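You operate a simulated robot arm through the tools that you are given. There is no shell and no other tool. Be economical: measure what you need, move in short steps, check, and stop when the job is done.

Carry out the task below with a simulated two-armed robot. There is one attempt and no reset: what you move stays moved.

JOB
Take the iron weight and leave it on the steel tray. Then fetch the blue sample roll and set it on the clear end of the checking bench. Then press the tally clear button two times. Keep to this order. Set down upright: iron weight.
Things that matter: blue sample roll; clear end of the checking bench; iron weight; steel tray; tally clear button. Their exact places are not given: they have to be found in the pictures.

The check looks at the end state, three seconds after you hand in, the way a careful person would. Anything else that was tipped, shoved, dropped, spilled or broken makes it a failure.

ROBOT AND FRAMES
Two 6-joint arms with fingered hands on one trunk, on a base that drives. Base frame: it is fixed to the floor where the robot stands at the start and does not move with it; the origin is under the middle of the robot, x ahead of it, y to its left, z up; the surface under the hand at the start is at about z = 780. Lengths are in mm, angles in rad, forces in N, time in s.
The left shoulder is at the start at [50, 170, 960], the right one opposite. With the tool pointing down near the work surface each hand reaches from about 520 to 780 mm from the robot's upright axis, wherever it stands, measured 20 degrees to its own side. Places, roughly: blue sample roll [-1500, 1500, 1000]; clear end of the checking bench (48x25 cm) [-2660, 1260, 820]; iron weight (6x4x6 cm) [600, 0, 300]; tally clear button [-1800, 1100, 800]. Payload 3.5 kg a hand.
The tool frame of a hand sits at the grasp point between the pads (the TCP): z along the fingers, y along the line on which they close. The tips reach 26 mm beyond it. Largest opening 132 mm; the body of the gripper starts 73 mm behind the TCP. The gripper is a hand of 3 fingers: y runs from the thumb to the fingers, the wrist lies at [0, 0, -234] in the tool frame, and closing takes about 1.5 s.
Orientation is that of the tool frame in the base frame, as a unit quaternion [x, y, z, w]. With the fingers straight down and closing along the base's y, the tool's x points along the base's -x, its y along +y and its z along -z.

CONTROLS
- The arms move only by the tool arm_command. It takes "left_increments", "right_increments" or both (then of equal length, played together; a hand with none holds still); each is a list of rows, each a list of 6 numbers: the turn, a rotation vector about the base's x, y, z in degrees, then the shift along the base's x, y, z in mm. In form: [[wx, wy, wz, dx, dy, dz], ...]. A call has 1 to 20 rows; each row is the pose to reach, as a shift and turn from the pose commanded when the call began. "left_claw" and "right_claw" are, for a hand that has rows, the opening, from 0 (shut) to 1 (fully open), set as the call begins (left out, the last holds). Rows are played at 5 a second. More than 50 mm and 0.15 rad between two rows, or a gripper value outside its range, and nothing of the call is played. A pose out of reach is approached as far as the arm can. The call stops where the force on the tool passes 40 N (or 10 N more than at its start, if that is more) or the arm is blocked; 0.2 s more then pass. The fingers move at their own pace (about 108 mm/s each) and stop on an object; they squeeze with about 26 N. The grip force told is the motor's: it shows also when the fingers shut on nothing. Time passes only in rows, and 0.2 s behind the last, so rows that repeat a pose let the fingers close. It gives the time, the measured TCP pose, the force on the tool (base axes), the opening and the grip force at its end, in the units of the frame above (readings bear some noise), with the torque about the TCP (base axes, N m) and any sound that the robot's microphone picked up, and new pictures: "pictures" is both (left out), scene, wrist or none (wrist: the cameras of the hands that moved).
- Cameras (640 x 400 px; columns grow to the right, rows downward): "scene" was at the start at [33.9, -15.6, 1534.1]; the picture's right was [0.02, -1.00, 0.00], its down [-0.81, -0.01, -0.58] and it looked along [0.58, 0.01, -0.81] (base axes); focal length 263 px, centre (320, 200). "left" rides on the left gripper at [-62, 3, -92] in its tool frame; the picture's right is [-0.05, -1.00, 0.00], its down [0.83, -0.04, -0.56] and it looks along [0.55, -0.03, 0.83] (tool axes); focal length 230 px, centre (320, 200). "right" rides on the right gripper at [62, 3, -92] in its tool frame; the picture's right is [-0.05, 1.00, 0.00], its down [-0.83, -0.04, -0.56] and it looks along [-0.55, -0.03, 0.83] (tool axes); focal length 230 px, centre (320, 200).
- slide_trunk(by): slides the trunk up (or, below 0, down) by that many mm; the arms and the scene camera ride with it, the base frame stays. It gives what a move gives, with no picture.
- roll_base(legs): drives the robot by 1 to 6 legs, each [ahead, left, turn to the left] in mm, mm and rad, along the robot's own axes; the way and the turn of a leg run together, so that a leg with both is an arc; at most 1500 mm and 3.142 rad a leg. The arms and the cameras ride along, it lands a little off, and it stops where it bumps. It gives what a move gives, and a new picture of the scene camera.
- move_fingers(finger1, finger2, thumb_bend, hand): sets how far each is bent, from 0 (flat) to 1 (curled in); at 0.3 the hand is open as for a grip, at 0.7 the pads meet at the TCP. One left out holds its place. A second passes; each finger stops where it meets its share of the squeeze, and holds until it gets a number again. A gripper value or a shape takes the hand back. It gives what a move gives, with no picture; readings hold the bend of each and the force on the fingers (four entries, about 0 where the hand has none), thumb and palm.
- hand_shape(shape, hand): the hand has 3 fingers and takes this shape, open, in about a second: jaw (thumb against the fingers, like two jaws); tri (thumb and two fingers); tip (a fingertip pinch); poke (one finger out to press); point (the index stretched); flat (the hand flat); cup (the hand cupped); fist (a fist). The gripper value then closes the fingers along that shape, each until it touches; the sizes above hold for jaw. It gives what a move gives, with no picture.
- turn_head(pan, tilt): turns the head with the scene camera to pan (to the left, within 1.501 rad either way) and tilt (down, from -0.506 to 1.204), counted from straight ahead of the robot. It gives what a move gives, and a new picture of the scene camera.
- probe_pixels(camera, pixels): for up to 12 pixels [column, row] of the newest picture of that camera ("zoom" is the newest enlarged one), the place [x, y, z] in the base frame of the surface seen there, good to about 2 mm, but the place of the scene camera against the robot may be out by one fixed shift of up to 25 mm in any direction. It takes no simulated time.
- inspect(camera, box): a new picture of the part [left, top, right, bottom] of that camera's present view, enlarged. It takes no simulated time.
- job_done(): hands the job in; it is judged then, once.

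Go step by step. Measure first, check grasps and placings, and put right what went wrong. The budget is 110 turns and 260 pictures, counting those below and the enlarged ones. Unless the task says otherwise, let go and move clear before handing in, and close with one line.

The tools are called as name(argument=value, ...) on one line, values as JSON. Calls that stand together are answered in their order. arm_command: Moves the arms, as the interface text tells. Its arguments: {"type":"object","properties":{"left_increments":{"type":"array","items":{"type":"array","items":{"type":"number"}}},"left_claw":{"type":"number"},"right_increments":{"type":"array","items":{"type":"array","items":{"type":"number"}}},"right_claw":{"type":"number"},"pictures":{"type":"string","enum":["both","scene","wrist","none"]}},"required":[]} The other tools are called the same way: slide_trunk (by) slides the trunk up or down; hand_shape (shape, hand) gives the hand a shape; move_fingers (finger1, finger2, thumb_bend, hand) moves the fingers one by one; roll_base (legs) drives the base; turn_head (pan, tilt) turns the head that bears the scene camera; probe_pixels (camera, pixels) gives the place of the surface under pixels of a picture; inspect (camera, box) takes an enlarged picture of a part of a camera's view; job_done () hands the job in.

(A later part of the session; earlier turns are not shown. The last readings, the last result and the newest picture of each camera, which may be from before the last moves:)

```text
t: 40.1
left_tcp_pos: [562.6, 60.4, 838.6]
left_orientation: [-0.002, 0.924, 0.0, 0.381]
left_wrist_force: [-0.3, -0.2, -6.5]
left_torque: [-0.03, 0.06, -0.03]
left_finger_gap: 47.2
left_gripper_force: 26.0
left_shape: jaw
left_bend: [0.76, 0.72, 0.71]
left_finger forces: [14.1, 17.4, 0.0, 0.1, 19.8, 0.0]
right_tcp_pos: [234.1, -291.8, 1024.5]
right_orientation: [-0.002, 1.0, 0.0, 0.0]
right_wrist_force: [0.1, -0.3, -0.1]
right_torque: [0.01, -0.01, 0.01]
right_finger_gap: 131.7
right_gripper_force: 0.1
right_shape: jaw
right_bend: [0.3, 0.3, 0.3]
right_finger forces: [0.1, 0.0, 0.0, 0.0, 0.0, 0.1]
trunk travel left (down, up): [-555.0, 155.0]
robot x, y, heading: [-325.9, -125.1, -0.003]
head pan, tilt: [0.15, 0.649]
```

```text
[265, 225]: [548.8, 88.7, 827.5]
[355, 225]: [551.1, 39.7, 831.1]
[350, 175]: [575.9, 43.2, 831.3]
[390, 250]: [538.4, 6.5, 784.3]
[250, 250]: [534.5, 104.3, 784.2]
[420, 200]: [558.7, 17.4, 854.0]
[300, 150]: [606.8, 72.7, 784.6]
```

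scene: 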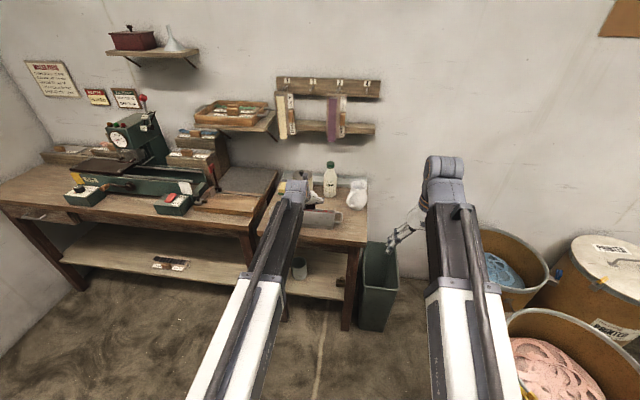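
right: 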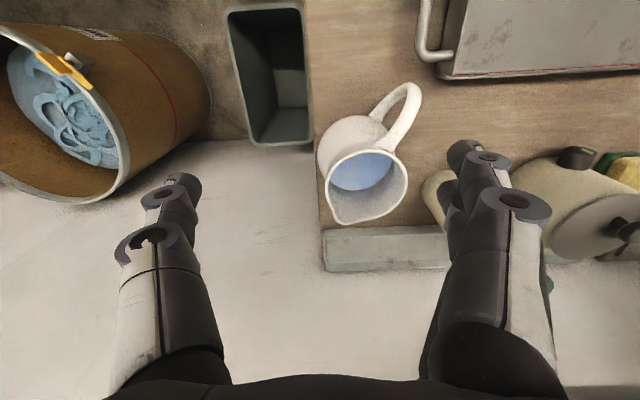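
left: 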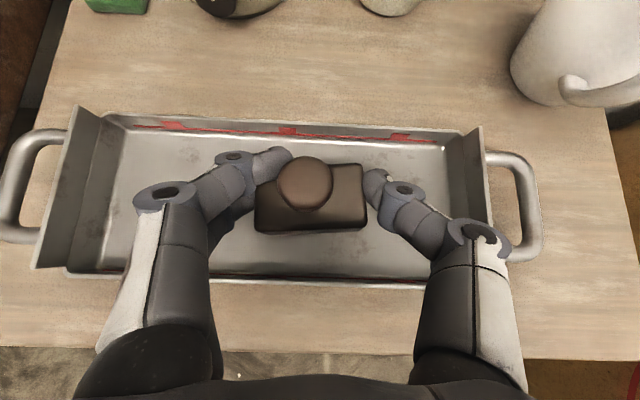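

The weight is over the tray floor (784) with ~16 mm to go. Lowering slowly to contact.

arm_command(left_increments=[[0, 0, 0, 0, 0, -4], [0, 0, 0, 0, 0, -8], [0, 0, 0, 0, 0, -11], [0, 0, 0, 0, 0, -13], [0, 0, 0, 0, 0, -14], [0, 0, 0, 0, 0, -14]], pictures="none")

```text
t: 41.5
left_tcp_pos: [564.2, 60.9, 823.0]
left_orientation: [-0.001, 0.924, 0.001, 0.383]
left_wrist_force: [-0.3, 0.4, -5.6]
left_torque: [-0.05, 0.03, 0.02]
left_finger_gap: 46.9
left_gripper_force: 26.1
left_shape: jaw
left_bend: [0.76, 0.72, 0.71]
left_finger forces: [14.0, 17.5, 0.1, 0.0, 19.9, 0.0]
right_tcp_pos: [234.0, -292.5, 1023.3]
right_orientation: [-0.001, 1.0, 0.0, 0.001]
right_wrist_force: [-0.2, -0.3, 0.4]
right_torque: [-0.01, -0.01, 0.02]
right_finger_gap: 132.1
right_gripper_force: 0.1
right_shape: jaw
right_bend: [0.3, 0.3, 0.3]
right_finger forces: [0.1, 0.1, 0.0, 0.0, 0.0, 0.0]
trunk travel left (down, up): [-555.0, 155.0]
robot x, y, heading: [-324.6, -121.5, 0.005]
head pan, tilt: [0.15, 0.649]
```

arm_command(left_increments=[[0, 0, 0, 0, 0, -1.5], [0, 0, 0, 0, 0, -3], [0, 0, 0, 0, 0, -3]], pictures="wrist")

inspect(camera="left", box=[200, 120, 440, 270])

```text
t: 42.3
left_tcp_pos: [563.1, 62.1, 823.9]
left_orientation: [-0.001, 0.923, 0.0, 0.384]
left_wrist_force: [-0.6, 0.2, 3.9]
left_torque: [0.29, -0.15, 0.01]
left_finger_gap: 47.2
left_gripper_force: 25.9
left_shape: jaw
left_bend: [0.76, 0.72, 0.71]
left_finger forces: [19.7, 16.4, 0.0, 0.1, 21.3, 0.1]
right_tcp_pos: [233.9, -292.4, 1022.7]
right_orientation: [-0.002, 1.0, 0.0, 0.0]
right_wrist_force: [-0.3, 0.2, -0.3]
right_torque: [-0.01, 0.0, 0.0]
right_finger_gap: 131.6
right_gripper_force: 0.0
right_shape: jaw
right_bend: [0.3, 0.3, 0.3]
right_finger forces: [0.0, 0.1, 0.0, 0.1, 0.1, 0.1]
trunk travel left (down, up): [-555.0, 155.0]
robot x, y, heading: [-325.8, -123.5, 0.007]
head pan, tilt: [0.15, 0.649]
```

left: 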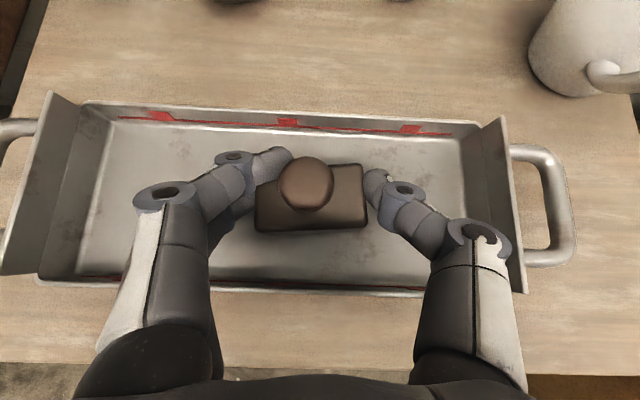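

```text
2.67 times, centred on (320, 195) of left
```

zoom: 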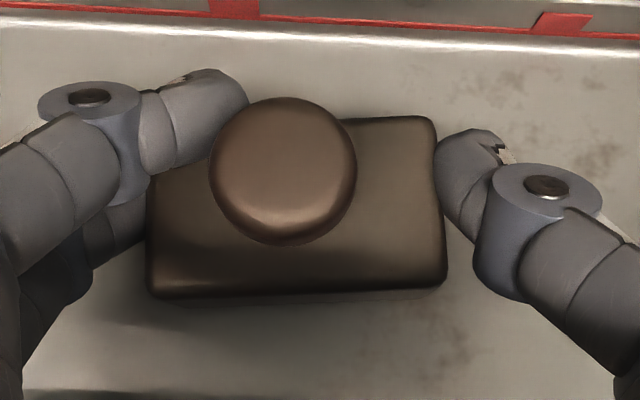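

Contact (force went from −5.6 to +3.9 N). Release.

arm_command(left_increments=[[0, 0, 0, 0, 0, 0], [0, 0, 0, 0, 0, 0], [0, 0, 0, 0, 0, 0], [0, 0, 0, 0, 0, 0], [0, 0, 0, 0, 0, 0]], left_claw=0.75, pictures="wrist")

```text
t: 43.5
left_tcp_pos: [563.8, 61.4, 821.8]
left_orientation: [-0.002, 0.924, 0.001, 0.382]
left_wrist_force: [0.6, 0.2, 0.0]
left_torque: [0.01, 0.03, 0.0]
left_finger_gap: 98.7
left_gripper_force: 0.2
left_shape: jaw
left_bend: [0.64, 0.64, 0.6]
left_finger forces: [0.1, 0.1, 0.0, 0.0, 0.0, 0.0]
right_tcp_pos: [234.3, -292.6, 1024.2]
right_orientation: [-0.001, 1.0, -0.001, 0.0]
right_wrist_force: [0.5, -0.5, 0.1]
right_torque: [-0.01, 0.0, -0.03]
right_finger_gap: 131.7
right_gripper_force: 0.0
right_shape: jaw
right_bend: [0.3, 0.3, 0.3]
right_finger forces: [0.1, 0.1, 0.0, 0.0, 0.0, 0.1]
trunk travel left (down, up): [-555.0, 155.0]
robot x, y, heading: [-325.9, -119.9, 0.003]
head pan, tilt: [0.15, 0.649]
```

left: 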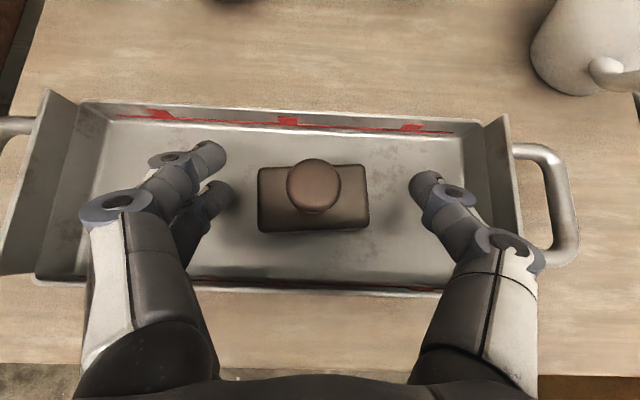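

Weight sits upright on the tray. Retreat up and back, then drive back.

arm_command(left_increments=[[0, 0, 0, -15, 0, 20], [0, 0, 0, -35, 0, 45], [0, 0, 0, -50, 0, 80], [0, 0, 0, -50, 0, 120], [0, 0, 0, -50, 0, 150]], pictures="wrist")

roll_base(legs=[[-350, 0, 0]])

turn_head(pan=1.5, tilt=0.6)

```text
t: 44.7
left_tcp_pos: [511.9, 62.5, 971.2]
left_orientation: [-0.002, 0.924, 0.0, 0.383]
left_wrist_force: [0.3, -0.3, 0.0]
left_torque: [-0.01, -0.01, -0.01]
left_finger_gap: 98.5
left_gripper_force: 0.0
left_shape: jaw
left_bend: [0.64, 0.64, 0.6]
left_finger forces: [0.0, 0.0, 0.1, 0.0, 0.0, 0.0]
right_tcp_pos: [233.2, -291.7, 1023.8]
right_orientation: [-0.001, 1.0, -0.001, 0.0]
right_wrist_force: [-0.3, 0.7, 0.2]
right_torque: [0.02, 0.0, 0.02]
right_finger_gap: 131.8
right_gripper_force: 0.1
right_shape: jaw
right_bend: [0.3, 0.3, 0.3]
right_finger forces: [0.0, 0.1, 0.0, 0.0, 0.1, 0.0]
trunk travel left (down, up): [-555.0, 155.0]
robot x, y, heading: [-325.1, -124.2, -0.001]
head pan, tilt: [0.15, 0.649]
```

left: 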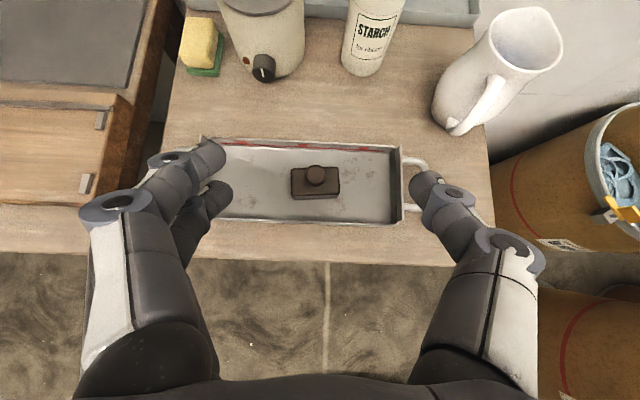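

```text
t: 47.0
left_tcp_pos: [153.6, 67.8, 972.2]
left_orientation: [-0.004, 0.923, 0.002, 0.384]
left_wrist_force: [-0.1, 0.4, -0.2]
left_torque: [0.02, -0.01, -0.02]
left_finger_gap: 98.6
left_gripper_force: 0.1
left_shape: jaw
left_bend: [0.64, 0.64, 0.6]
left_finger forces: [0.0, 0.0, 0.1, 0.1, 0.0, 0.1]
right_tcp_pos: [-121.6, -290.0, 1024.5]
right_orientation: [-0.005, 1.0, 0.001, 0.0]
right_wrist_force: [1.2, -0.6, 0.5]
right_torque: [0.01, 0.01, 0.0]
right_finger_gap: 131.8
right_gripper_force: 0.1
right_shape: jaw
right_bend: [0.3, 0.3, 0.3]
right_finger forces: [0.1, 0.0, 0.1, 0.2, 0.1, 0.0]
trunk travel left (down, up): [-555.0, 155.0]
robot x, y, heading: [-678.3, -123.0, 0.007]
head pan, tilt: [0.15, 0.649]
```

scene: 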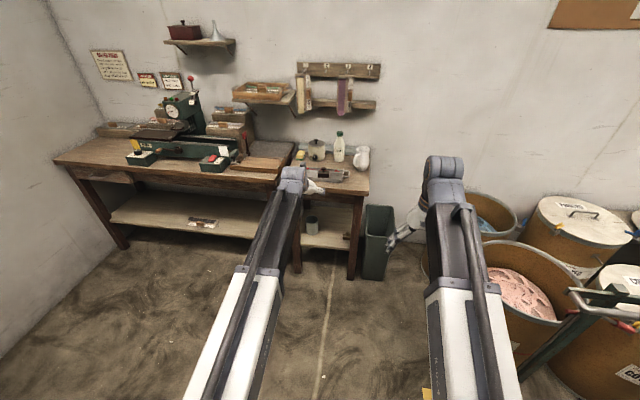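

```text
t: 48.5
left_tcp_pos: [153.8, 68.0, 972.3]
left_orientation: [-0.005, 0.924, 0.002, 0.383]
left_wrist_force: [-1.0, -0.2, 0.7]
left_torque: [0.0, -0.04, -0.03]
left_finger_gap: 98.9
left_gripper_force: 0.0
left_shape: jaw
left_bend: [0.64, 0.64, 0.6]
left_finger forces: [0.0, 0.0, 0.1, 0.1, 0.0, 0.0]
right_tcp_pos: [-120.4, -290.4, 1024.4]
right_orientation: [-0.006, 1.0, -0.001, 0.0]
right_wrist_force: [0.1, 1.0, -1.2]
right_torque: [-0.01, 0.01, 0.0]
right_finger_gap: 132.2
right_gripper_force: 0.0
right_shape: jaw
right_bend: [0.3, 0.3, 0.3]
right_finger forces: [0.0, 0.0, 0.1, 0.0, 0.1, 0.1]
trunk travel left (down, up): [-555.0, 155.0]
robot x, y, heading: [-680.0, -122.5, 0.008]
head pan, tilt: [1.499, 0.6]
```

scene: 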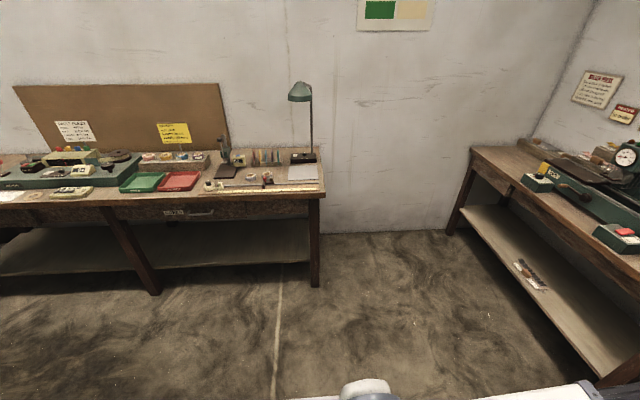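

The weight is upright on the tray. The other bench is to the left wall; I turn left to face it and drive across for a look.

roll_base(legs=[[0, 0, 1.563], [0, 900, 0], [250, 0, 0]])

turn_head(pan=0.0, tilt=0.5)

```text
t: 58.7
left_tcp_pos: [-1836.4, 924.7, 971.3]
left_orientation: [0.666, -0.64, -0.276, -0.265]
left_wrist_force: [0.3, -0.4, -0.2]
left_torque: [0.0, 0.0, 0.02]
left_finger_gap: 98.9
left_gripper_force: 0.0
left_shape: jaw
left_bend: [0.64, 0.64, 0.6]
left_finger forces: [0.1, 0.0, 0.0, 0.0, 0.1, 0.0]
right_tcp_pos: [-1472.1, 658.8, 1023.3]
right_orientation: [0.721, -0.693, 0.001, 0.0]
right_wrist_force: [0.2, -0.5, -0.5]
right_torque: [-0.01, -0.04, -0.02]
right_finger_gap: 132.2
right_gripper_force: 0.1
right_shape: jaw
right_bend: [0.3, 0.3, 0.3]
right_finger forces: [0.0, 0.0, 0.0, 0.0, 0.0, 0.0]
trunk travel left (down, up): [-555.0, 155.0]
robot x, y, heading: [-1620.9, 89.9, 1.608]
head pan, tilt: [1.499, 0.6]
```

scene: 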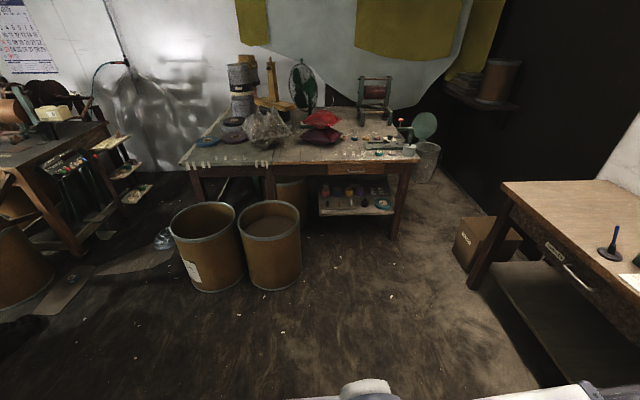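

```text
t: 60.3
left_tcp_pos: [-1837.1, 922.5, 972.3]
left_orientation: [0.666, -0.641, -0.275, -0.265]
left_wrist_force: [0.7, 0.2, -0.5]
left_torque: [0.0, 0.02, 0.01]
left_finger_gap: 98.8
left_gripper_force: 0.0
left_shape: jaw
left_bend: [0.64, 0.64, 0.6]
left_finger forces: [0.0, 0.0, 0.0, 0.0, 0.1, 0.0]
right_tcp_pos: [-1472.3, 658.3, 1024.5]
right_orientation: [0.72, -0.694, 0.0, 0.0]
right_wrist_force: [0.5, -0.8, 0.7]
right_torque: [0.01, 0.04, -0.01]
right_finger_gap: 131.9
right_gripper_force: 0.0
right_shape: jaw
right_bend: [0.3, 0.3, 0.3]
right_finger forces: [0.0, 0.1, 0.0, 0.0, 0.0, 0.0]
trunk travel left (down, up): [-555.0, 155.0]
robot x, y, heading: [-1623.9, 89.1, 1.611]
head pan, tilt: [0.0, 0.499]
```

scene: 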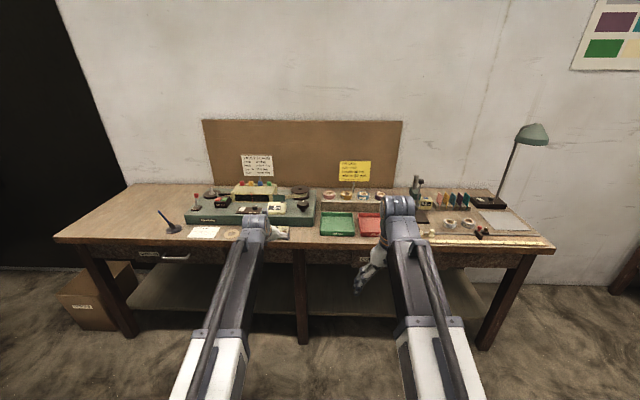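

The checking bench is now ahead with its clear end on the left (≈(110,210)). I zoom into the rolls and the green counter device.

inspect(camera="scene", box=[300, 150, 420, 250])

inspect(camera="scene", box=[150, 140, 330, 252])

probe_pixels(camera="scene", pixels=[[330, 196], [346, 196], [363, 196], [379, 196], [250, 210], [277, 207], [200, 200], [110, 215], [140, 190], [60, 238], [180, 245], [355, 210]])

```text
4.00 times, centred on (360, 200) of scene
```

zoom: 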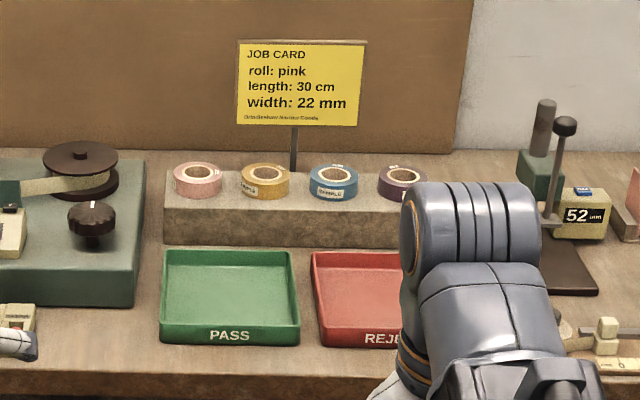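

```text
3.56 times, centred on (240, 196) of scene
```

zoom: 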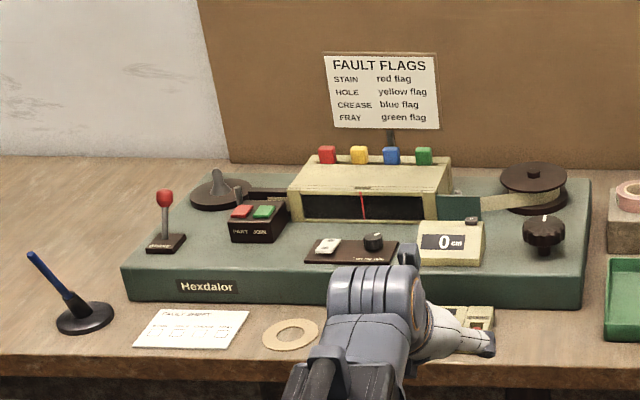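

```text
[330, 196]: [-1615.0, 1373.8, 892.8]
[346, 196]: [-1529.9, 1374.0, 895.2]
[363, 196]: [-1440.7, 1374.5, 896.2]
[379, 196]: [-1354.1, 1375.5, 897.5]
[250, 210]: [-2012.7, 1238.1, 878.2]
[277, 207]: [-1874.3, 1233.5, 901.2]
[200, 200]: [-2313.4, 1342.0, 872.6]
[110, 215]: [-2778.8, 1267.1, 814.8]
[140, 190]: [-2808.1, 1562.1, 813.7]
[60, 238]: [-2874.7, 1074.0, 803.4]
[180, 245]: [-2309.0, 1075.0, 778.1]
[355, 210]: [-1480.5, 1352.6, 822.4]
```

Rolls are pink, yellow, blue, purple from left; blue at ≈(−1441,1375,~895). I'll un-pitch and retract the left hand, and yaw the right hand 90° so it closes front-to-back.

arm_command(left_increments=[[-7.5, -0.3, 0, 1, -35, 10], [-15, -0.6, 0, 2, -75, 20], [-22.5, -0.9, 0, 3, -120, 35], [-30, -1.2, 0, 4, -165, 50], [-37.5, -1.5, 0, 5, -210, 70], [-45, -1.8, 0, 6, -250, 90], [-45, -1.8, 0, 8, -290, 100], [-45, -1.8, 0, 8, -290, 100], [-45, -1.8, 0, 8, -290, 100], [-45, -1.8, 0, 8, -290, 100], [-45, -1.8, 0, 8, -290, 100]], right_increments=[[0, 0, 8, 0, 0, 0], [0, 0, 16, 0, 0, 0], [0, 0, 24, 0, 0, 0], [0, 0, 32, 0, 0, 0], [0, 0, 40, 0, 0, 0], [0, 0, 48, 0, 0, 0], [0, 0, 56, 0, 0, 0], [0, 0, 64, 0, 0, 0], [0, 0, 72, 0, 0, 0], [0, 0, 80, 0, 0, 0], [0, 0, 88, 0, 0, 0]], pictures="scene")

```text
t: 62.7
left_tcp_pos: [-1829.7, 634.3, 1072.0]
left_orientation: [0.721, -0.693, 0.0, -0.001]
left_wrist_force: [0.3, 0.7, 0.0]
left_torque: [0.01, 0.01, 0.05]
left_finger_gap: 98.7
left_gripper_force: 0.0
left_shape: jaw
left_bend: [0.64, 0.64, 0.6]
left_finger forces: [0.0, 0.0, 0.1, 0.0, 0.0, 0.0]
right_tcp_pos: [-1483.6, 657.8, 1024.1]
right_orientation: [0.999, -0.036, 0.0, 0.0]
right_wrist_force: [0.1, 0.5, 0.0]
right_torque: [-0.03, -0.01, 0.0]
right_finger_gap: 132.0
right_gripper_force: 0.1
right_shape: jaw
right_bend: [0.3, 0.3, 0.3]
right_finger forces: [0.1, 0.0, 0.0, 0.0, 0.0, 0.0]
right hand out of reach, approached as far as the arm can: row 11
trunk travel left (down, up): [-555.0, 155.0]
robot x, y, heading: [-1626.6, 90.8, 1.611]
head pan, tilt: [0.0, 0.499]
```

scene: 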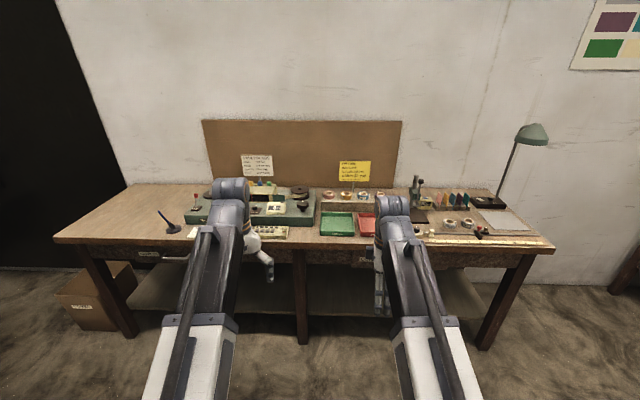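

Both hands are set. Squaring the heading and driving forward toward the bench.

roll_base(legs=[[0, 0, -0.04], [540, -15, 0]])

arm_command(right_increments=[[0, 0, 3, 0, 20, 0], [0, 0, 6, 0, 40, 0], [0, 0, 6, 0, 70, 0], [0, 0, 6, 0, 70, 0]], pictures="wrist")

```text
t: 66.1
left_tcp_pos: [-1789.7, 1169.4, 1072.1]
left_orientation: [-0.706, 0.709, 0.0, 0.001]
left_wrist_force: [-0.4, 0.1, -1.1]
left_torque: [0.02, -0.01, 0.04]
left_finger_gap: 98.7
left_gripper_force: 0.0
left_shape: jaw
left_bend: [0.64, 0.64, 0.6]
left_finger forces: [0.1, 0.0, 0.1, 0.0, 0.1, 0.1]
right_tcp_pos: [-1442.1, 1177.4, 1023.5]
right_orientation: [0.998, -0.058, 0.0, 0.0]
right_wrist_force: [1.0, 0.2, 0.4]
right_torque: [0.0, 0.0, 0.02]
right_finger_gap: 131.9
right_gripper_force: 0.1
right_shape: jaw
right_bend: [0.3, 0.3, 0.3]
right_finger forces: [0.0, 0.1, 0.1, 0.0, 0.0, 0.1]
trunk travel left (down, up): [-555.0, 155.0]
robot x, y, heading: [-1607.4, 619.8, 1.567]
head pan, tilt: [0.0, 0.499]
```

scene: 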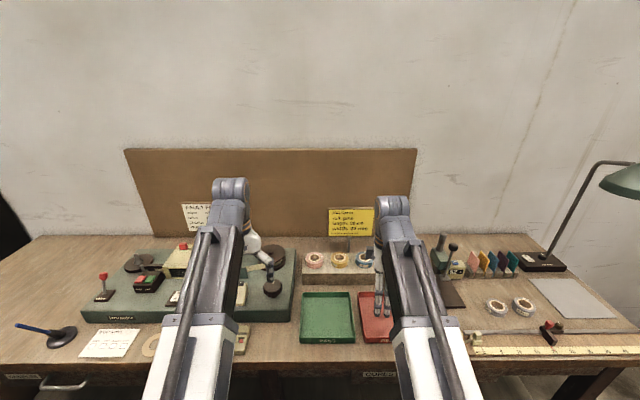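

```text
t: 67.1
left_tcp_pos: [-1789.0, 1170.2, 1072.2]
left_orientation: [-0.706, 0.708, 0.0, 0.001]
left_wrist_force: [0.4, 0.3, -0.2]
left_torque: [0.0, 0.0, 0.01]
left_finger_gap: 98.6
left_gripper_force: 0.1
left_shape: jaw
left_bend: [0.64, 0.64, 0.6]
left_finger forces: [0.0, 0.0, 0.0, 0.1, 0.0, 0.1]
right_tcp_pos: [-1484.6, 1244.0, 1023.2]
right_orientation: [1.0, -0.023, 0.002, 0.0]
right_wrist_force: [0.6, -0.1, 0.4]
right_torque: [0.0, -0.02, -0.01]
right_finger_gap: 131.6
right_gripper_force: 0.0
right_shape: jaw
right_bend: [0.3, 0.3, 0.3]
right_finger forces: [0.0, 0.1, 0.0, 0.1, 0.0, 0.1]
right hand out of reach, approached as far as the arm can: row 1, 2, 3, 4
trunk travel left (down, up): [-555.0, 155.0]
robot x, y, heading: [-1607.5, 617.5, 1.562]
head pan, tilt: [0.0, 0.499]
```

right: 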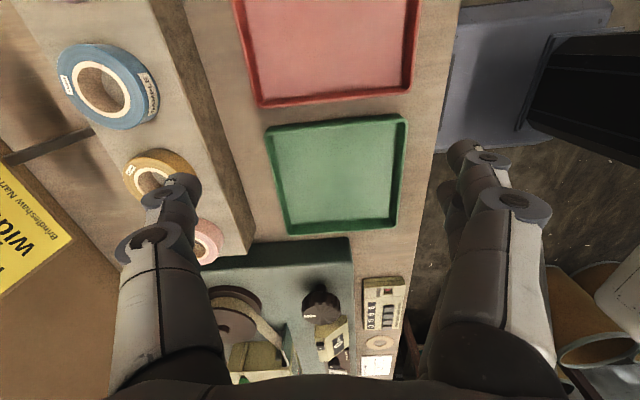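

The wrist view shows the blue roll (108,85) and also a tally counter with a round button near (380,340). Probing those with the accurate camera.

probe_pixels(camera="right", pixels=[[75, 65], [130, 85], [100, 90], [135, 120], [105, 45], [60, 75], [180, 100], [60, 20], [378, 343], [385, 290], [35, 150], [350, 240]])

inspect(camera="right", box=[200, 230, 440, 380])

```text
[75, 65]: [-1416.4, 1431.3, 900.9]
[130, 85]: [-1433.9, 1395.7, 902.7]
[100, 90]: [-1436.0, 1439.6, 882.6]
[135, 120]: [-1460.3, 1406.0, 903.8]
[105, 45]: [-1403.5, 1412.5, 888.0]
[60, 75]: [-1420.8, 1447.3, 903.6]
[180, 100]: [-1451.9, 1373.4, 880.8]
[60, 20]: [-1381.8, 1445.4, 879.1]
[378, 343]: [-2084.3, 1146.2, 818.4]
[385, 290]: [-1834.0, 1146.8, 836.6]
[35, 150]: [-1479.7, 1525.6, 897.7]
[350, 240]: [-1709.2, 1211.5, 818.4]
```

```text
2.67 times, centred on (320, 305) of right
```

zoom: 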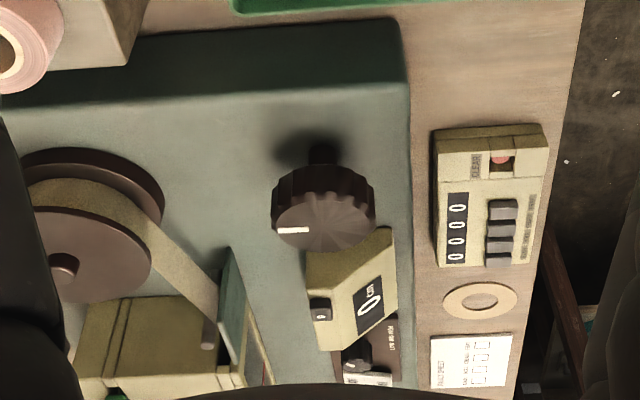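

Blue roll: centre ≈(−1434,1413), top 903, stand top ≈880. The yaw is at its reach limit, so I ease it back ~15° and check.

arm_command(right_increments=[[0, 0, -6, 0, 30, 0], [0, 0, -12, 0, 60, 0], [0, 0, -18, 0, 90, 0], [0, 0, -18, 0, 90, 0], [0, 0, -18, 0, 90, 0]], pictures="wrist")

```text
t: 68.3
left_tcp_pos: [-1791.9, 1168.4, 1071.3]
left_orientation: [-0.706, 0.708, 0.0, 0.002]
left_wrist_force: [0.1, 0.1, 0.1]
left_torque: [0.01, -0.01, 0.0]
left_finger_gap: 98.8
left_gripper_force: 0.0
left_shape: jaw
left_bend: [0.64, 0.64, 0.6]
left_finger forces: [0.0, 0.1, 0.0, 0.0, 0.1, 0.1]
right_tcp_pos: [-1487.9, 1334.1, 1025.5]
right_orientation: [0.987, -0.163, 0.0, 0.0]
right_wrist_force: [0.3, 0.3, -0.2]
right_torque: [0.01, 0.0, 0.0]
right_finger_gap: 131.9
right_gripper_force: 0.1
right_shape: jaw
right_bend: [0.3, 0.3, 0.3]
right_finger forces: [0.0, 0.0, 0.0, 0.1, 0.1, 0.1]
trunk travel left (down, up): [-555.0, 155.0]
robot x, y, heading: [-1601.5, 619.7, 1.568]
head pan, tilt: [0.0, 0.499]
```

right: 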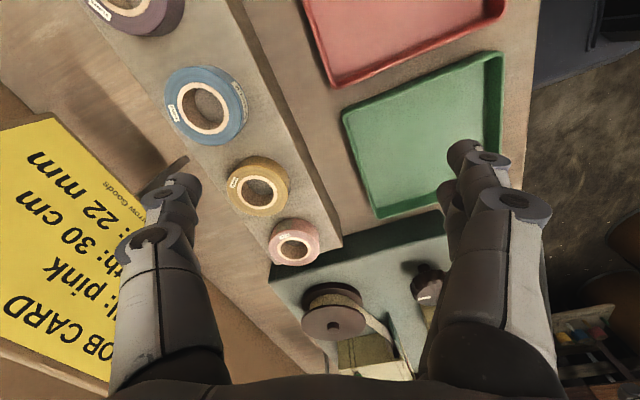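

Reachable now. The job card (left) may conflict with the thumb side, so I probe the card edges and roll again.

probe_pixels(camera="right", pixels=[[50, 125], [100, 190], [20, 130], [105, 225], [180, 165], [60, 250], [205, 68], [243, 120], [170, 105], [200, 143], [205, 100], [240, 80]])

```text
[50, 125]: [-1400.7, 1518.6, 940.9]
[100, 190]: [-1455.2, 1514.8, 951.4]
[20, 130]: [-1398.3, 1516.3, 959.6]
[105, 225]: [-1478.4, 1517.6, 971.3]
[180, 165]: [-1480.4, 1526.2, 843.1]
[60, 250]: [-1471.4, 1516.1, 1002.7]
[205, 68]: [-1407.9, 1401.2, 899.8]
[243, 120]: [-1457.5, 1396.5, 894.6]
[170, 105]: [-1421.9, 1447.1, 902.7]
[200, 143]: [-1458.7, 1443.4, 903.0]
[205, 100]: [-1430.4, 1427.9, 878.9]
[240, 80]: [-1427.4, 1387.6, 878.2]
```

Roll centre ≈(−1437,1419), radius ≈32; card plane at y≈1516 leaves room. I nudge the base forward 70 and right 50 so the hand comes over the roll.

roll_base(legs=[[70, -50, 0]])

arm_command(right_increments=[[0, 0, 0, 0, 0, -10], [0, 0, 0, 0, 0, -25], [0, 0, 0, 0, 0, -25]], right_claw=0.75, pictures="wrist")

```text
t: 69.4
left_tcp_pos: [-1740.7, 1240.8, 1072.5]
left_orientation: [-0.706, 0.709, 0.001, 0.001]
left_wrist_force: [0.1, 0.8, -1.2]
left_torque: [-0.02, 0.04, 0.02]
left_finger_gap: 98.5
left_gripper_force: 0.1
left_shape: jaw
left_bend: [0.64, 0.64, 0.6]
left_finger forces: [0.1, 0.1, 0.0, 0.1, 0.1, 0.0]
right_tcp_pos: [-1437.3, 1405.5, 1024.3]
right_orientation: [0.987, -0.162, 0.0, 0.0]
right_wrist_force: [-0.3, 0.4, 0.1]
right_torque: [0.01, -0.01, 0.0]
right_finger_gap: 132.0
right_gripper_force: 0.1
right_shape: jaw
right_bend: [0.3, 0.3, 0.3]
right_finger forces: [0.0, 0.1, 0.0, 0.1, 0.0, 0.0]
trunk travel left (down, up): [-555.0, 155.0]
robot x, y, heading: [-1557.6, 693.4, 1.567]
head pan, tilt: [0.0, 0.499]
```

scene: 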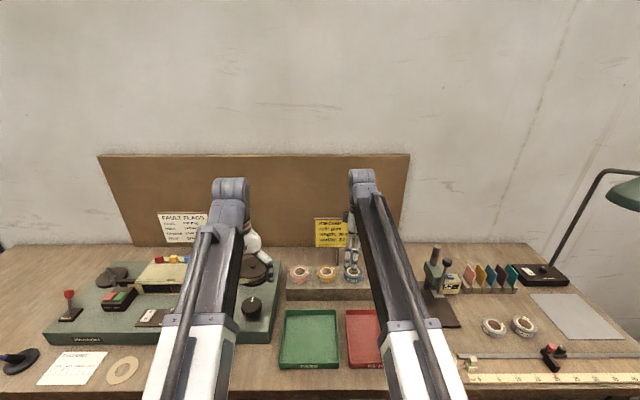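

```text
t: 70.2
left_tcp_pos: [-1739.7, 1239.5, 1072.2]
left_orientation: [-0.706, 0.708, 0.0, 0.003]
left_wrist_force: [0.8, -0.2, 0.8]
left_torque: [-0.03, -0.01, -0.01]
left_finger_gap: 98.5
left_gripper_force: 0.1
left_shape: jaw
left_bend: [0.64, 0.64, 0.6]
left_finger forces: [0.0, 0.0, 0.1, 0.0, 0.0, 0.1]
right_tcp_pos: [-1437.9, 1406.8, 996.9]
right_orientation: [0.987, -0.161, -0.001, 0.0]
right_wrist_force: [0.1, -0.3, 0.5]
right_torque: [-0.01, 0.01, -0.03]
right_finger_gap: 99.0
right_gripper_force: 0.2
right_shape: jaw
right_bend: [0.63, 0.63, 0.6]
right_finger forces: [0.0, 0.1, 0.1, 0.0, 0.0, 0.0]
trunk travel left (down, up): [-555.0, 155.0]
robot x, y, heading: [-1551.4, 689.1, 1.569]
head pan, tilt: [0.0, 0.499]
```

right: 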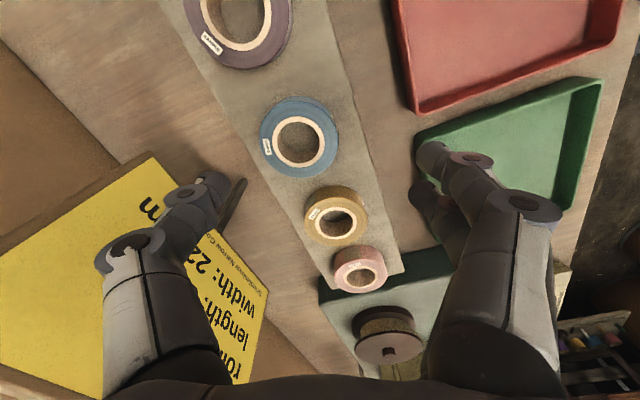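

The roll lies nearly under the TCP; offset about +14 mm in y. I shift and lower partway.

arm_command(right_increments=[[0, 0, 0, 1, 6, -10], [0, 0, 0, 2, 12, -25], [0, 0, 0, 2, 12, -40], [0, 0, 0, 2, 12, -50], [0, 0, 0, 2, 12, -50]], right_claw=0.72, pictures="both")

probe_pixels(camera="right", pixels=[[115, 250], [150, 240], [190, 185]])

```text
t: 71.4
left_tcp_pos: [-1739.8, 1240.4, 1071.9]
left_orientation: [-0.706, 0.708, 0.0, 0.001]
left_wrist_force: [0.0, -0.2, 1.2]
left_torque: [0.01, 0.01, 0.0]
left_finger_gap: 98.7
left_gripper_force: 0.0
left_shape: jaw
left_bend: [0.64, 0.64, 0.6]
left_finger forces: [0.0, 0.0, 0.0, 0.0, 0.0, 0.0]
right_tcp_pos: [-1436.3, 1418.6, 950.0]
right_orientation: [0.987, -0.162, -0.001, 0.001]
right_wrist_force: [0.1, -0.2, 0.4]
right_torque: [-0.02, -0.01, 0.0]
right_finger_gap: 95.2
right_gripper_force: 0.1
right_shape: jaw
right_bend: [0.66, 0.66, 0.63]
right_finger forces: [0.1, 0.0, 0.1, 0.0, 0.1, 0.0]
trunk travel left (down, up): [-555.0, 155.0]
robot x, y, heading: [-1556.7, 694.3, 1.567]
head pan, tilt: [0.0, 0.499]
```

scene: 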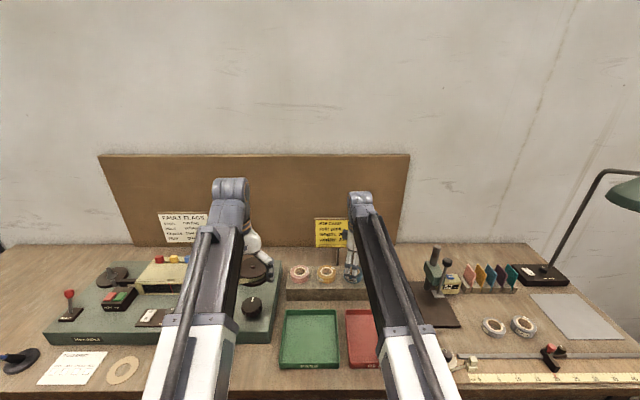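
right: 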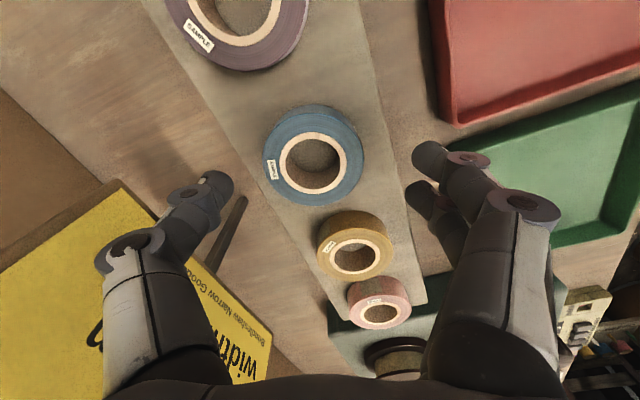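

```text
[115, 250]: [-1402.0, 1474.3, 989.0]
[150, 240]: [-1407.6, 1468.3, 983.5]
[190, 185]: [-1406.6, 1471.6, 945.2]
```

Aligned; thumb is ≥30 mm clear of the card. Lower to z≈911 and close.

arm_command(right_increments=[[0, 0, 0, 0, 0, -14], [0, 0, 0, 0, 0, -28], [0, 0, 0, 0, 0, -38], [0, 0, 0, 0, 0, -38]], pictures="wrist")

```text
t: 72.4
left_tcp_pos: [-1738.9, 1239.6, 1071.7]
left_orientation: [-0.706, 0.708, 0.0, 0.001]
left_wrist_force: [0.6, -0.9, -0.1]
left_torque: [0.0, 0.01, 0.05]
left_finger_gap: 98.4
left_gripper_force: 0.0
left_shape: jaw
left_bend: [0.64, 0.64, 0.6]
left_finger forces: [0.0, 0.0, 0.0, 0.0, 0.0, 0.0]
right_tcp_pos: [-1437.2, 1417.7, 911.1]
right_orientation: [0.987, -0.162, 0.0, 0.0]
right_wrist_force: [0.4, -0.7, -0.6]
right_torque: [0.01, -0.01, 0.01]
right_finger_gap: 95.4
right_gripper_force: 0.1
right_shape: jaw
right_bend: [0.66, 0.66, 0.63]
right_finger forces: [0.0, 0.1, 0.0, 0.0, 0.0, 0.0]
trunk travel left (down, up): [-555.0, 155.0]
robot x, y, heading: [-1554.5, 687.4, 1.569]
head pan, tilt: [0.0, 0.499]
```

right: 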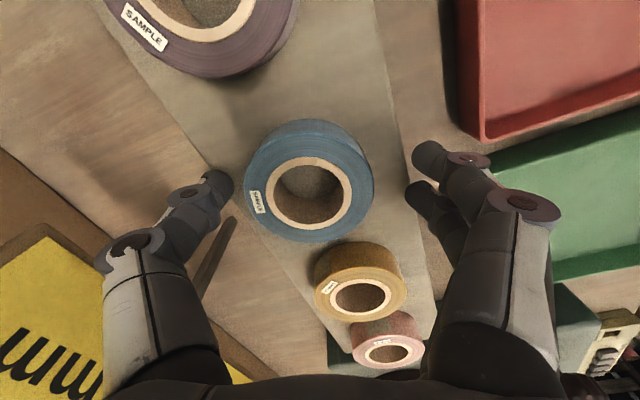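

Roll sits between the tips. Lower 3 mm more and close.

arm_command(right_increments=[[0, 0, 0, 0, 0, -3], [0, 0, 0, 0, 0, -3], [0, 0, 0, 0, 0, -3], [0, 0, 0, 0, 0, -3], [0, 0, 0, 0, 0, -3], [0, 0, 0, 0, 0, -3], [0, 0, 0, 0, 0, -3]], right_claw=0.25, pictures="wrist")

```text
t: 74.0
left_tcp_pos: [-1738.9, 1240.3, 1073.0]
left_orientation: [-0.706, 0.708, 0.001, 0.002]
left_wrist_force: [0.1, -0.3, -0.2]
left_torque: [-0.03, -0.03, 0.0]
left_finger_gap: 98.7
left_gripper_force: 0.0
left_shape: jaw
left_bend: [0.64, 0.64, 0.6]
left_finger forces: [0.0, 0.0, 0.0, 0.0, 0.0, 0.0]
right_tcp_pos: [-1436.5, 1418.1, 907.8]
right_orientation: [0.987, -0.162, 0.0, -0.001]
right_wrist_force: [0.3, 0.7, 1.5]
right_torque: [0.01, -0.02, -0.01]
right_finger_gap: 57.2
right_gripper_force: 26.3
right_shape: jaw
right_bend: [0.73, 0.73, 0.7]
right_finger forces: [11.8, 12.0, 0.1, 0.1, 24.2, 0.0]
trunk travel left (down, up): [-555.0, 155.0]
robot x, y, heading: [-1552.3, 692.2, 1.566]
head pan, tilt: [0.0, 0.499]
```

right: 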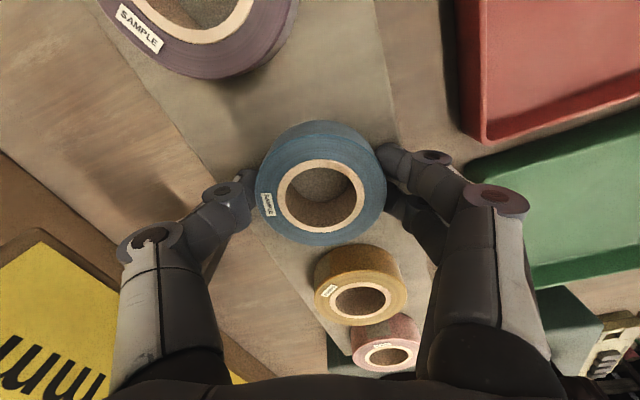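

Good three-finger grip. Lift straight up and check.

arm_command(right_increments=[[0, 0, 0, 0, 0, 15], [0, 0, 0, 0, 0, 35], [0, 0, 0, 0, 0, 60], [0, 0, 0, 0, 0, 90], [0, 0, 0, 0, 0, 120], [0, 0, 0, 0, 0, 145], [0, 0, 0, 0, 0, 160]], pictures="wrist")

```text
t: 75.6
left_tcp_pos: [-1739.7, 1241.0, 1071.3]
left_orientation: [-0.706, 0.708, 0.0, 0.002]
left_wrist_force: [0.2, 0.5, -0.1]
left_torque: [-0.01, -0.02, 0.01]
left_finger_gap: 98.5
left_gripper_force: 0.1
left_shape: jaw
left_bend: [0.64, 0.64, 0.6]
left_finger forces: [0.1, 0.0, 0.1, 0.0, 0.0, 0.0]
right_tcp_pos: [-1435.4, 1395.0, 1062.9]
right_orientation: [0.987, -0.162, 0.001, -0.002]
right_wrist_force: [-0.6, 0.7, -0.7]
right_torque: [-0.01, 0.0, 0.02]
right_finger_gap: 57.2
right_gripper_force: 26.2
right_shape: jaw
right_bend: [0.73, 0.73, 0.7]
right_finger forces: [11.9, 12.4, 0.0, 0.0, 23.7, 0.0]
right hand out of reach, approached as far as the arm can: row 5, 6, 7
trunk travel left (down, up): [-555.0, 155.0]
robot x, y, heading: [-1551.5, 693.2, 1.565]
head pan, tilt: [0.0, 0.499]
```

right: 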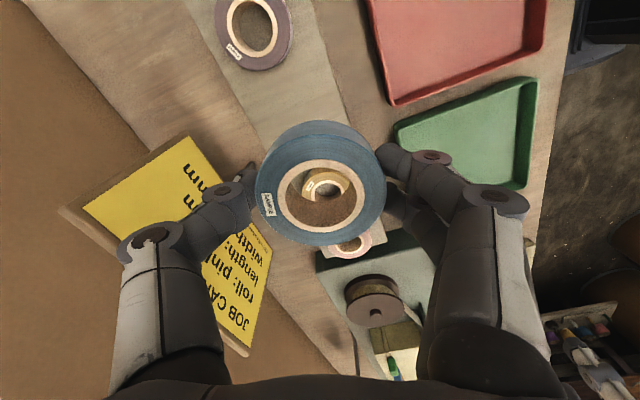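

Roll held firmly. Back off 450 mm and look left along the bench.

roll_base(legs=[[-450, 0, 0]])

turn_head(pan=0.7, tilt=0.5)

```text
t: 78.3
left_tcp_pos: [-1740.4, 788.9, 1072.0]
left_orientation: [-0.706, 0.709, 0.0, 0.002]
left_wrist_force: [0.0, 0.2, 0.4]
left_torque: [0.01, 0.01, 0.03]
left_finger_gap: 98.5
left_gripper_force: 0.1
left_shape: jaw
left_bend: [0.64, 0.64, 0.6]
left_finger forces: [0.0, 0.1, 0.0, 0.0, 0.1, 0.0]
right_tcp_pos: [-1435.4, 946.4, 1062.8]
right_orientation: [0.987, -0.162, 0.0, -0.001]
right_wrist_force: [-0.2, -0.3, -0.7]
right_torque: [0.0, 0.02, -0.01]
right_finger_gap: 57.3
right_gripper_force: 26.2
right_shape: jaw
right_bend: [0.73, 0.73, 0.7]
right_finger forces: [11.9, 12.4, 0.1, 0.0, 23.7, 0.1]
trunk travel left (down, up): [-555.0, 155.0]
robot x, y, heading: [-1555.8, 241.8, 1.567]
head pan, tilt: [0.0, 0.499]
```

scene: 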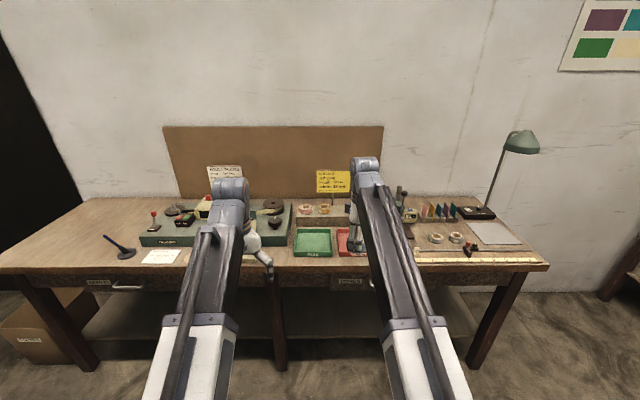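

```text
t: 79.4
left_tcp_pos: [-1739.7, 792.0, 1072.3]
left_orientation: [-0.706, 0.708, 0.001, 0.002]
left_wrist_force: [0.3, 0.1, 0.5]
left_torque: [-0.02, 0.03, 0.0]
left_finger_gap: 98.6
left_gripper_force: 0.1
left_shape: jaw
left_bend: [0.64, 0.64, 0.6]
left_finger forces: [0.1, 0.1, 0.0, 0.1, 0.1, 0.0]
right_tcp_pos: [-1436.7, 947.4, 1062.2]
right_orientation: [0.987, -0.163, 0.0, -0.001]
right_wrist_force: [-0.2, 0.2, 0.5]
right_torque: [-0.01, 0.01, 0.05]
right_finger_gap: 57.2
right_gripper_force: 26.2
right_shape: jaw
right_bend: [0.73, 0.73, 0.7]
right_finger forces: [11.8, 12.3, 0.1, 0.1, 23.7, 0.0]
trunk travel left (down, up): [-555.0, 155.0]
robot x, y, heading: [-1555.1, 243.6, 1.571]
head pan, tilt: [0.7, 0.499]
```

scene: 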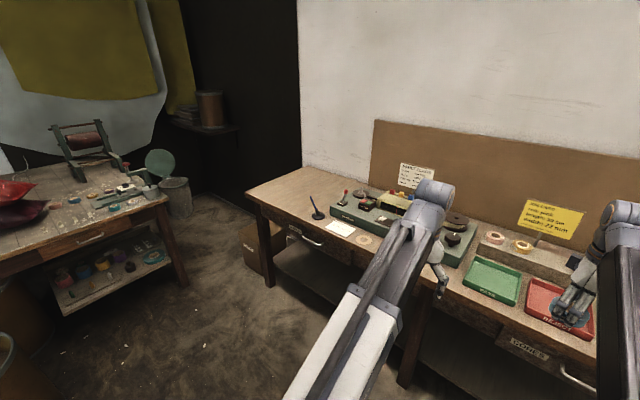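

probe_pixels(camera="scene", pixels=[[317, 214], [248, 193], [300, 170], [262, 175], [165, 200], [187, 285], [260, 60], [280, 200], [340, 195], [230, 215], [300, 215], [180, 205]])

inspect(camera="scene", box=[230, 150, 390, 250])

```text
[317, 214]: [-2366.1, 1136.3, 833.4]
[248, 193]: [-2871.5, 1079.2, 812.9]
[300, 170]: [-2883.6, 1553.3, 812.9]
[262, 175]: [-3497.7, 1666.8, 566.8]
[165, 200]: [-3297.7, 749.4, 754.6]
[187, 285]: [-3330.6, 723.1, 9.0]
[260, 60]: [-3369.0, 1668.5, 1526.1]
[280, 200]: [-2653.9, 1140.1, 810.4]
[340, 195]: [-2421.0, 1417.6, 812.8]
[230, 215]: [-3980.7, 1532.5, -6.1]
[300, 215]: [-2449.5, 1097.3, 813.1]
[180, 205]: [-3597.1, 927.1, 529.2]
```

```text
4.00 times, centred on (310, 200) of scene
```

zoom: 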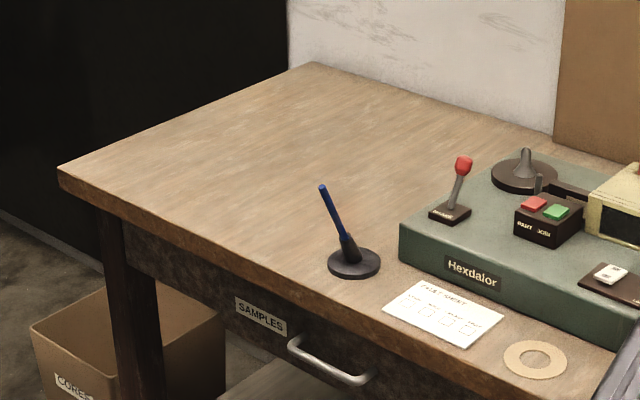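

Bench left end is at x≈−2871, and bins sit in the room behind-left, so I'll travel close to the bench: forward 285 (hands high over the items), then left 1200.

roll_base(legs=[[285, 0, 0], [0, 1190, 0]])

turn_head(pan=-0.1, tilt=0.7)

```text
t: 87.0
left_tcp_pos: [-2923.9, 1071.0, 1071.3]
left_orientation: [-0.706, 0.708, 0.0, 0.002]
left_wrist_force: [-0.4, -0.7, 0.0]
left_torque: [0.0, 0.04, -0.02]
left_finger_gap: 98.6
left_gripper_force: 0.0
left_shape: jaw
left_bend: [0.64, 0.64, 0.6]
left_finger forces: [0.1, 0.1, 0.0, 0.0, 0.0, 0.0]
right_tcp_pos: [-2620.6, 1226.9, 1063.0]
right_orientation: [0.987, -0.163, 0.001, -0.001]
right_wrist_force: [0.1, -0.3, -0.6]
right_torque: [-0.02, -0.02, 0.0]
right_finger_gap: 57.3
right_gripper_force: 25.9
right_shape: jaw
right_bend: [0.73, 0.73, 0.7]
right_finger forces: [11.9, 12.4, 0.0, 0.0, 23.7, 0.1]
trunk travel left (down, up): [-555.0, 155.0]
robot x, y, heading: [-2738.5, 522.8, 1.567]
head pan, tilt: [0.7, 0.499]
```

scene: 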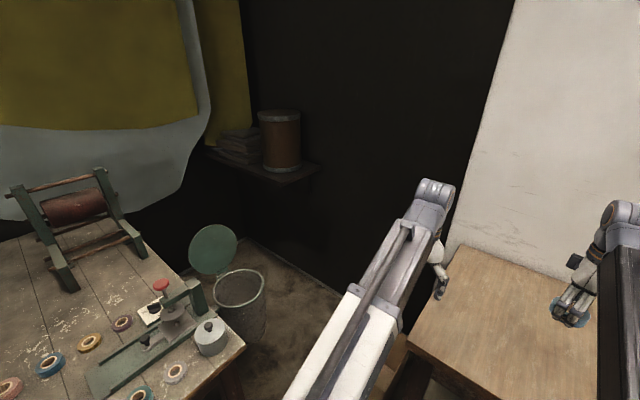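

```text
t: 88.1
left_tcp_pos: [-2923.7, 1070.4, 1072.2]
left_orientation: [-0.706, 0.709, 0.0, 0.002]
left_wrist_force: [0.1, 0.4, 0.9]
left_torque: [0.03, 0.0, 0.02]
left_finger_gap: 98.7
left_gripper_force: 0.1
left_shape: jaw
left_bend: [0.64, 0.64, 0.6]
left_finger forces: [0.1, 0.1, 0.1, 0.0, 0.0, 0.0]
right_tcp_pos: [-2620.3, 1226.8, 1062.4]
right_orientation: [0.987, -0.163, 0.002, -0.001]
right_wrist_force: [0.0, 0.1, 0.2]
right_torque: [-0.01, -0.02, -0.02]
right_finger_gap: 57.3
right_gripper_force: 25.9
right_shape: jaw
right_bend: [0.73, 0.73, 0.7]
right_finger forces: [12.0, 12.4, 0.1, 0.0, 23.6, 0.0]
trunk travel left (down, up): [-555.0, 155.0]
robot x, y, heading: [-2742.1, 523.6, 1.569]
head pan, tilt: [-0.099, 0.7]
```

scene: 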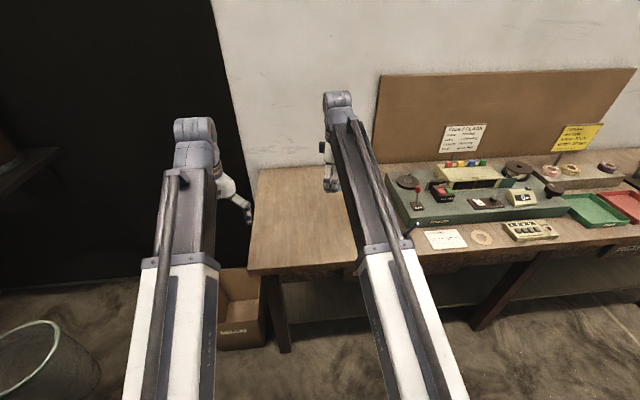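

Over the clear end. Lower the roll to ~15 mm above the bench (surface ≈818) and check.

arm_command(right_increments=[[0, 0, 0, -5, 0, -25], [0, 0, 0, -10, 5, -55], [0, 0, 0, -15, 10, -85], [0, 0, 0, -20, 15, -115], [0, 0, 0, -20, 15, -145], [0, 0, 0, -20, 15, -170], [0, 0, 0, -20, 15, -190], [0, 0, 0, -20, 15, -200], [0, 0, 0, -20, 15, -200]], pictures="wrist")

probe_pixels(camera="right", pixels=[[320, 20], [500, 60], [150, 60], [280, 180], [375, 180], [300, 330]])

```text
t: 90.1
left_tcp_pos: [-2924.9, 1069.8, 1071.8]
left_orientation: [-0.706, 0.708, 0.0, 0.002]
left_wrist_force: [0.2, 0.8, -0.3]
left_torque: [0.0, 0.0, 0.01]
left_finger_gap: 98.6
left_gripper_force: 0.1
left_shape: jaw
left_bend: [0.64, 0.64, 0.6]
left_finger forces: [0.1, 0.1, 0.0, 0.0, 0.0, 0.1]
right_tcp_pos: [-2639.8, 1241.9, 860.7]
right_orientation: [0.987, -0.163, 0.0, -0.001]
right_wrist_force: [0.5, 0.1, 0.3]
right_torque: [0.03, 0.03, 0.01]
right_finger_gap: 57.4
right_gripper_force: 26.1
right_shape: jaw
right_bend: [0.73, 0.73, 0.7]
right_finger forces: [12.0, 12.5, 0.0, 0.0, 23.7, 0.0]
trunk travel left (down, up): [-555.0, 155.0]
robot x, y, heading: [-2742.9, 519.6, 1.565]
head pan, tilt: [-0.099, 0.7]
```

right: 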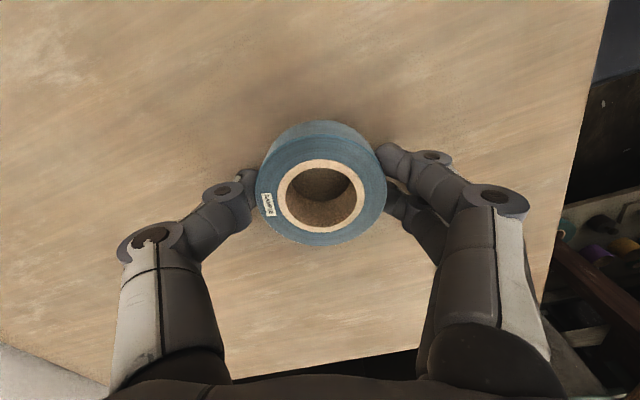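

```text
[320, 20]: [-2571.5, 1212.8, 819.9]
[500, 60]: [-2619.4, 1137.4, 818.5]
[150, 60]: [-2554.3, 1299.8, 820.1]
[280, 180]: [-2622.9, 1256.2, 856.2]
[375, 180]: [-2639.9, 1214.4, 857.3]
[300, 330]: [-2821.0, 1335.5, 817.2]
```

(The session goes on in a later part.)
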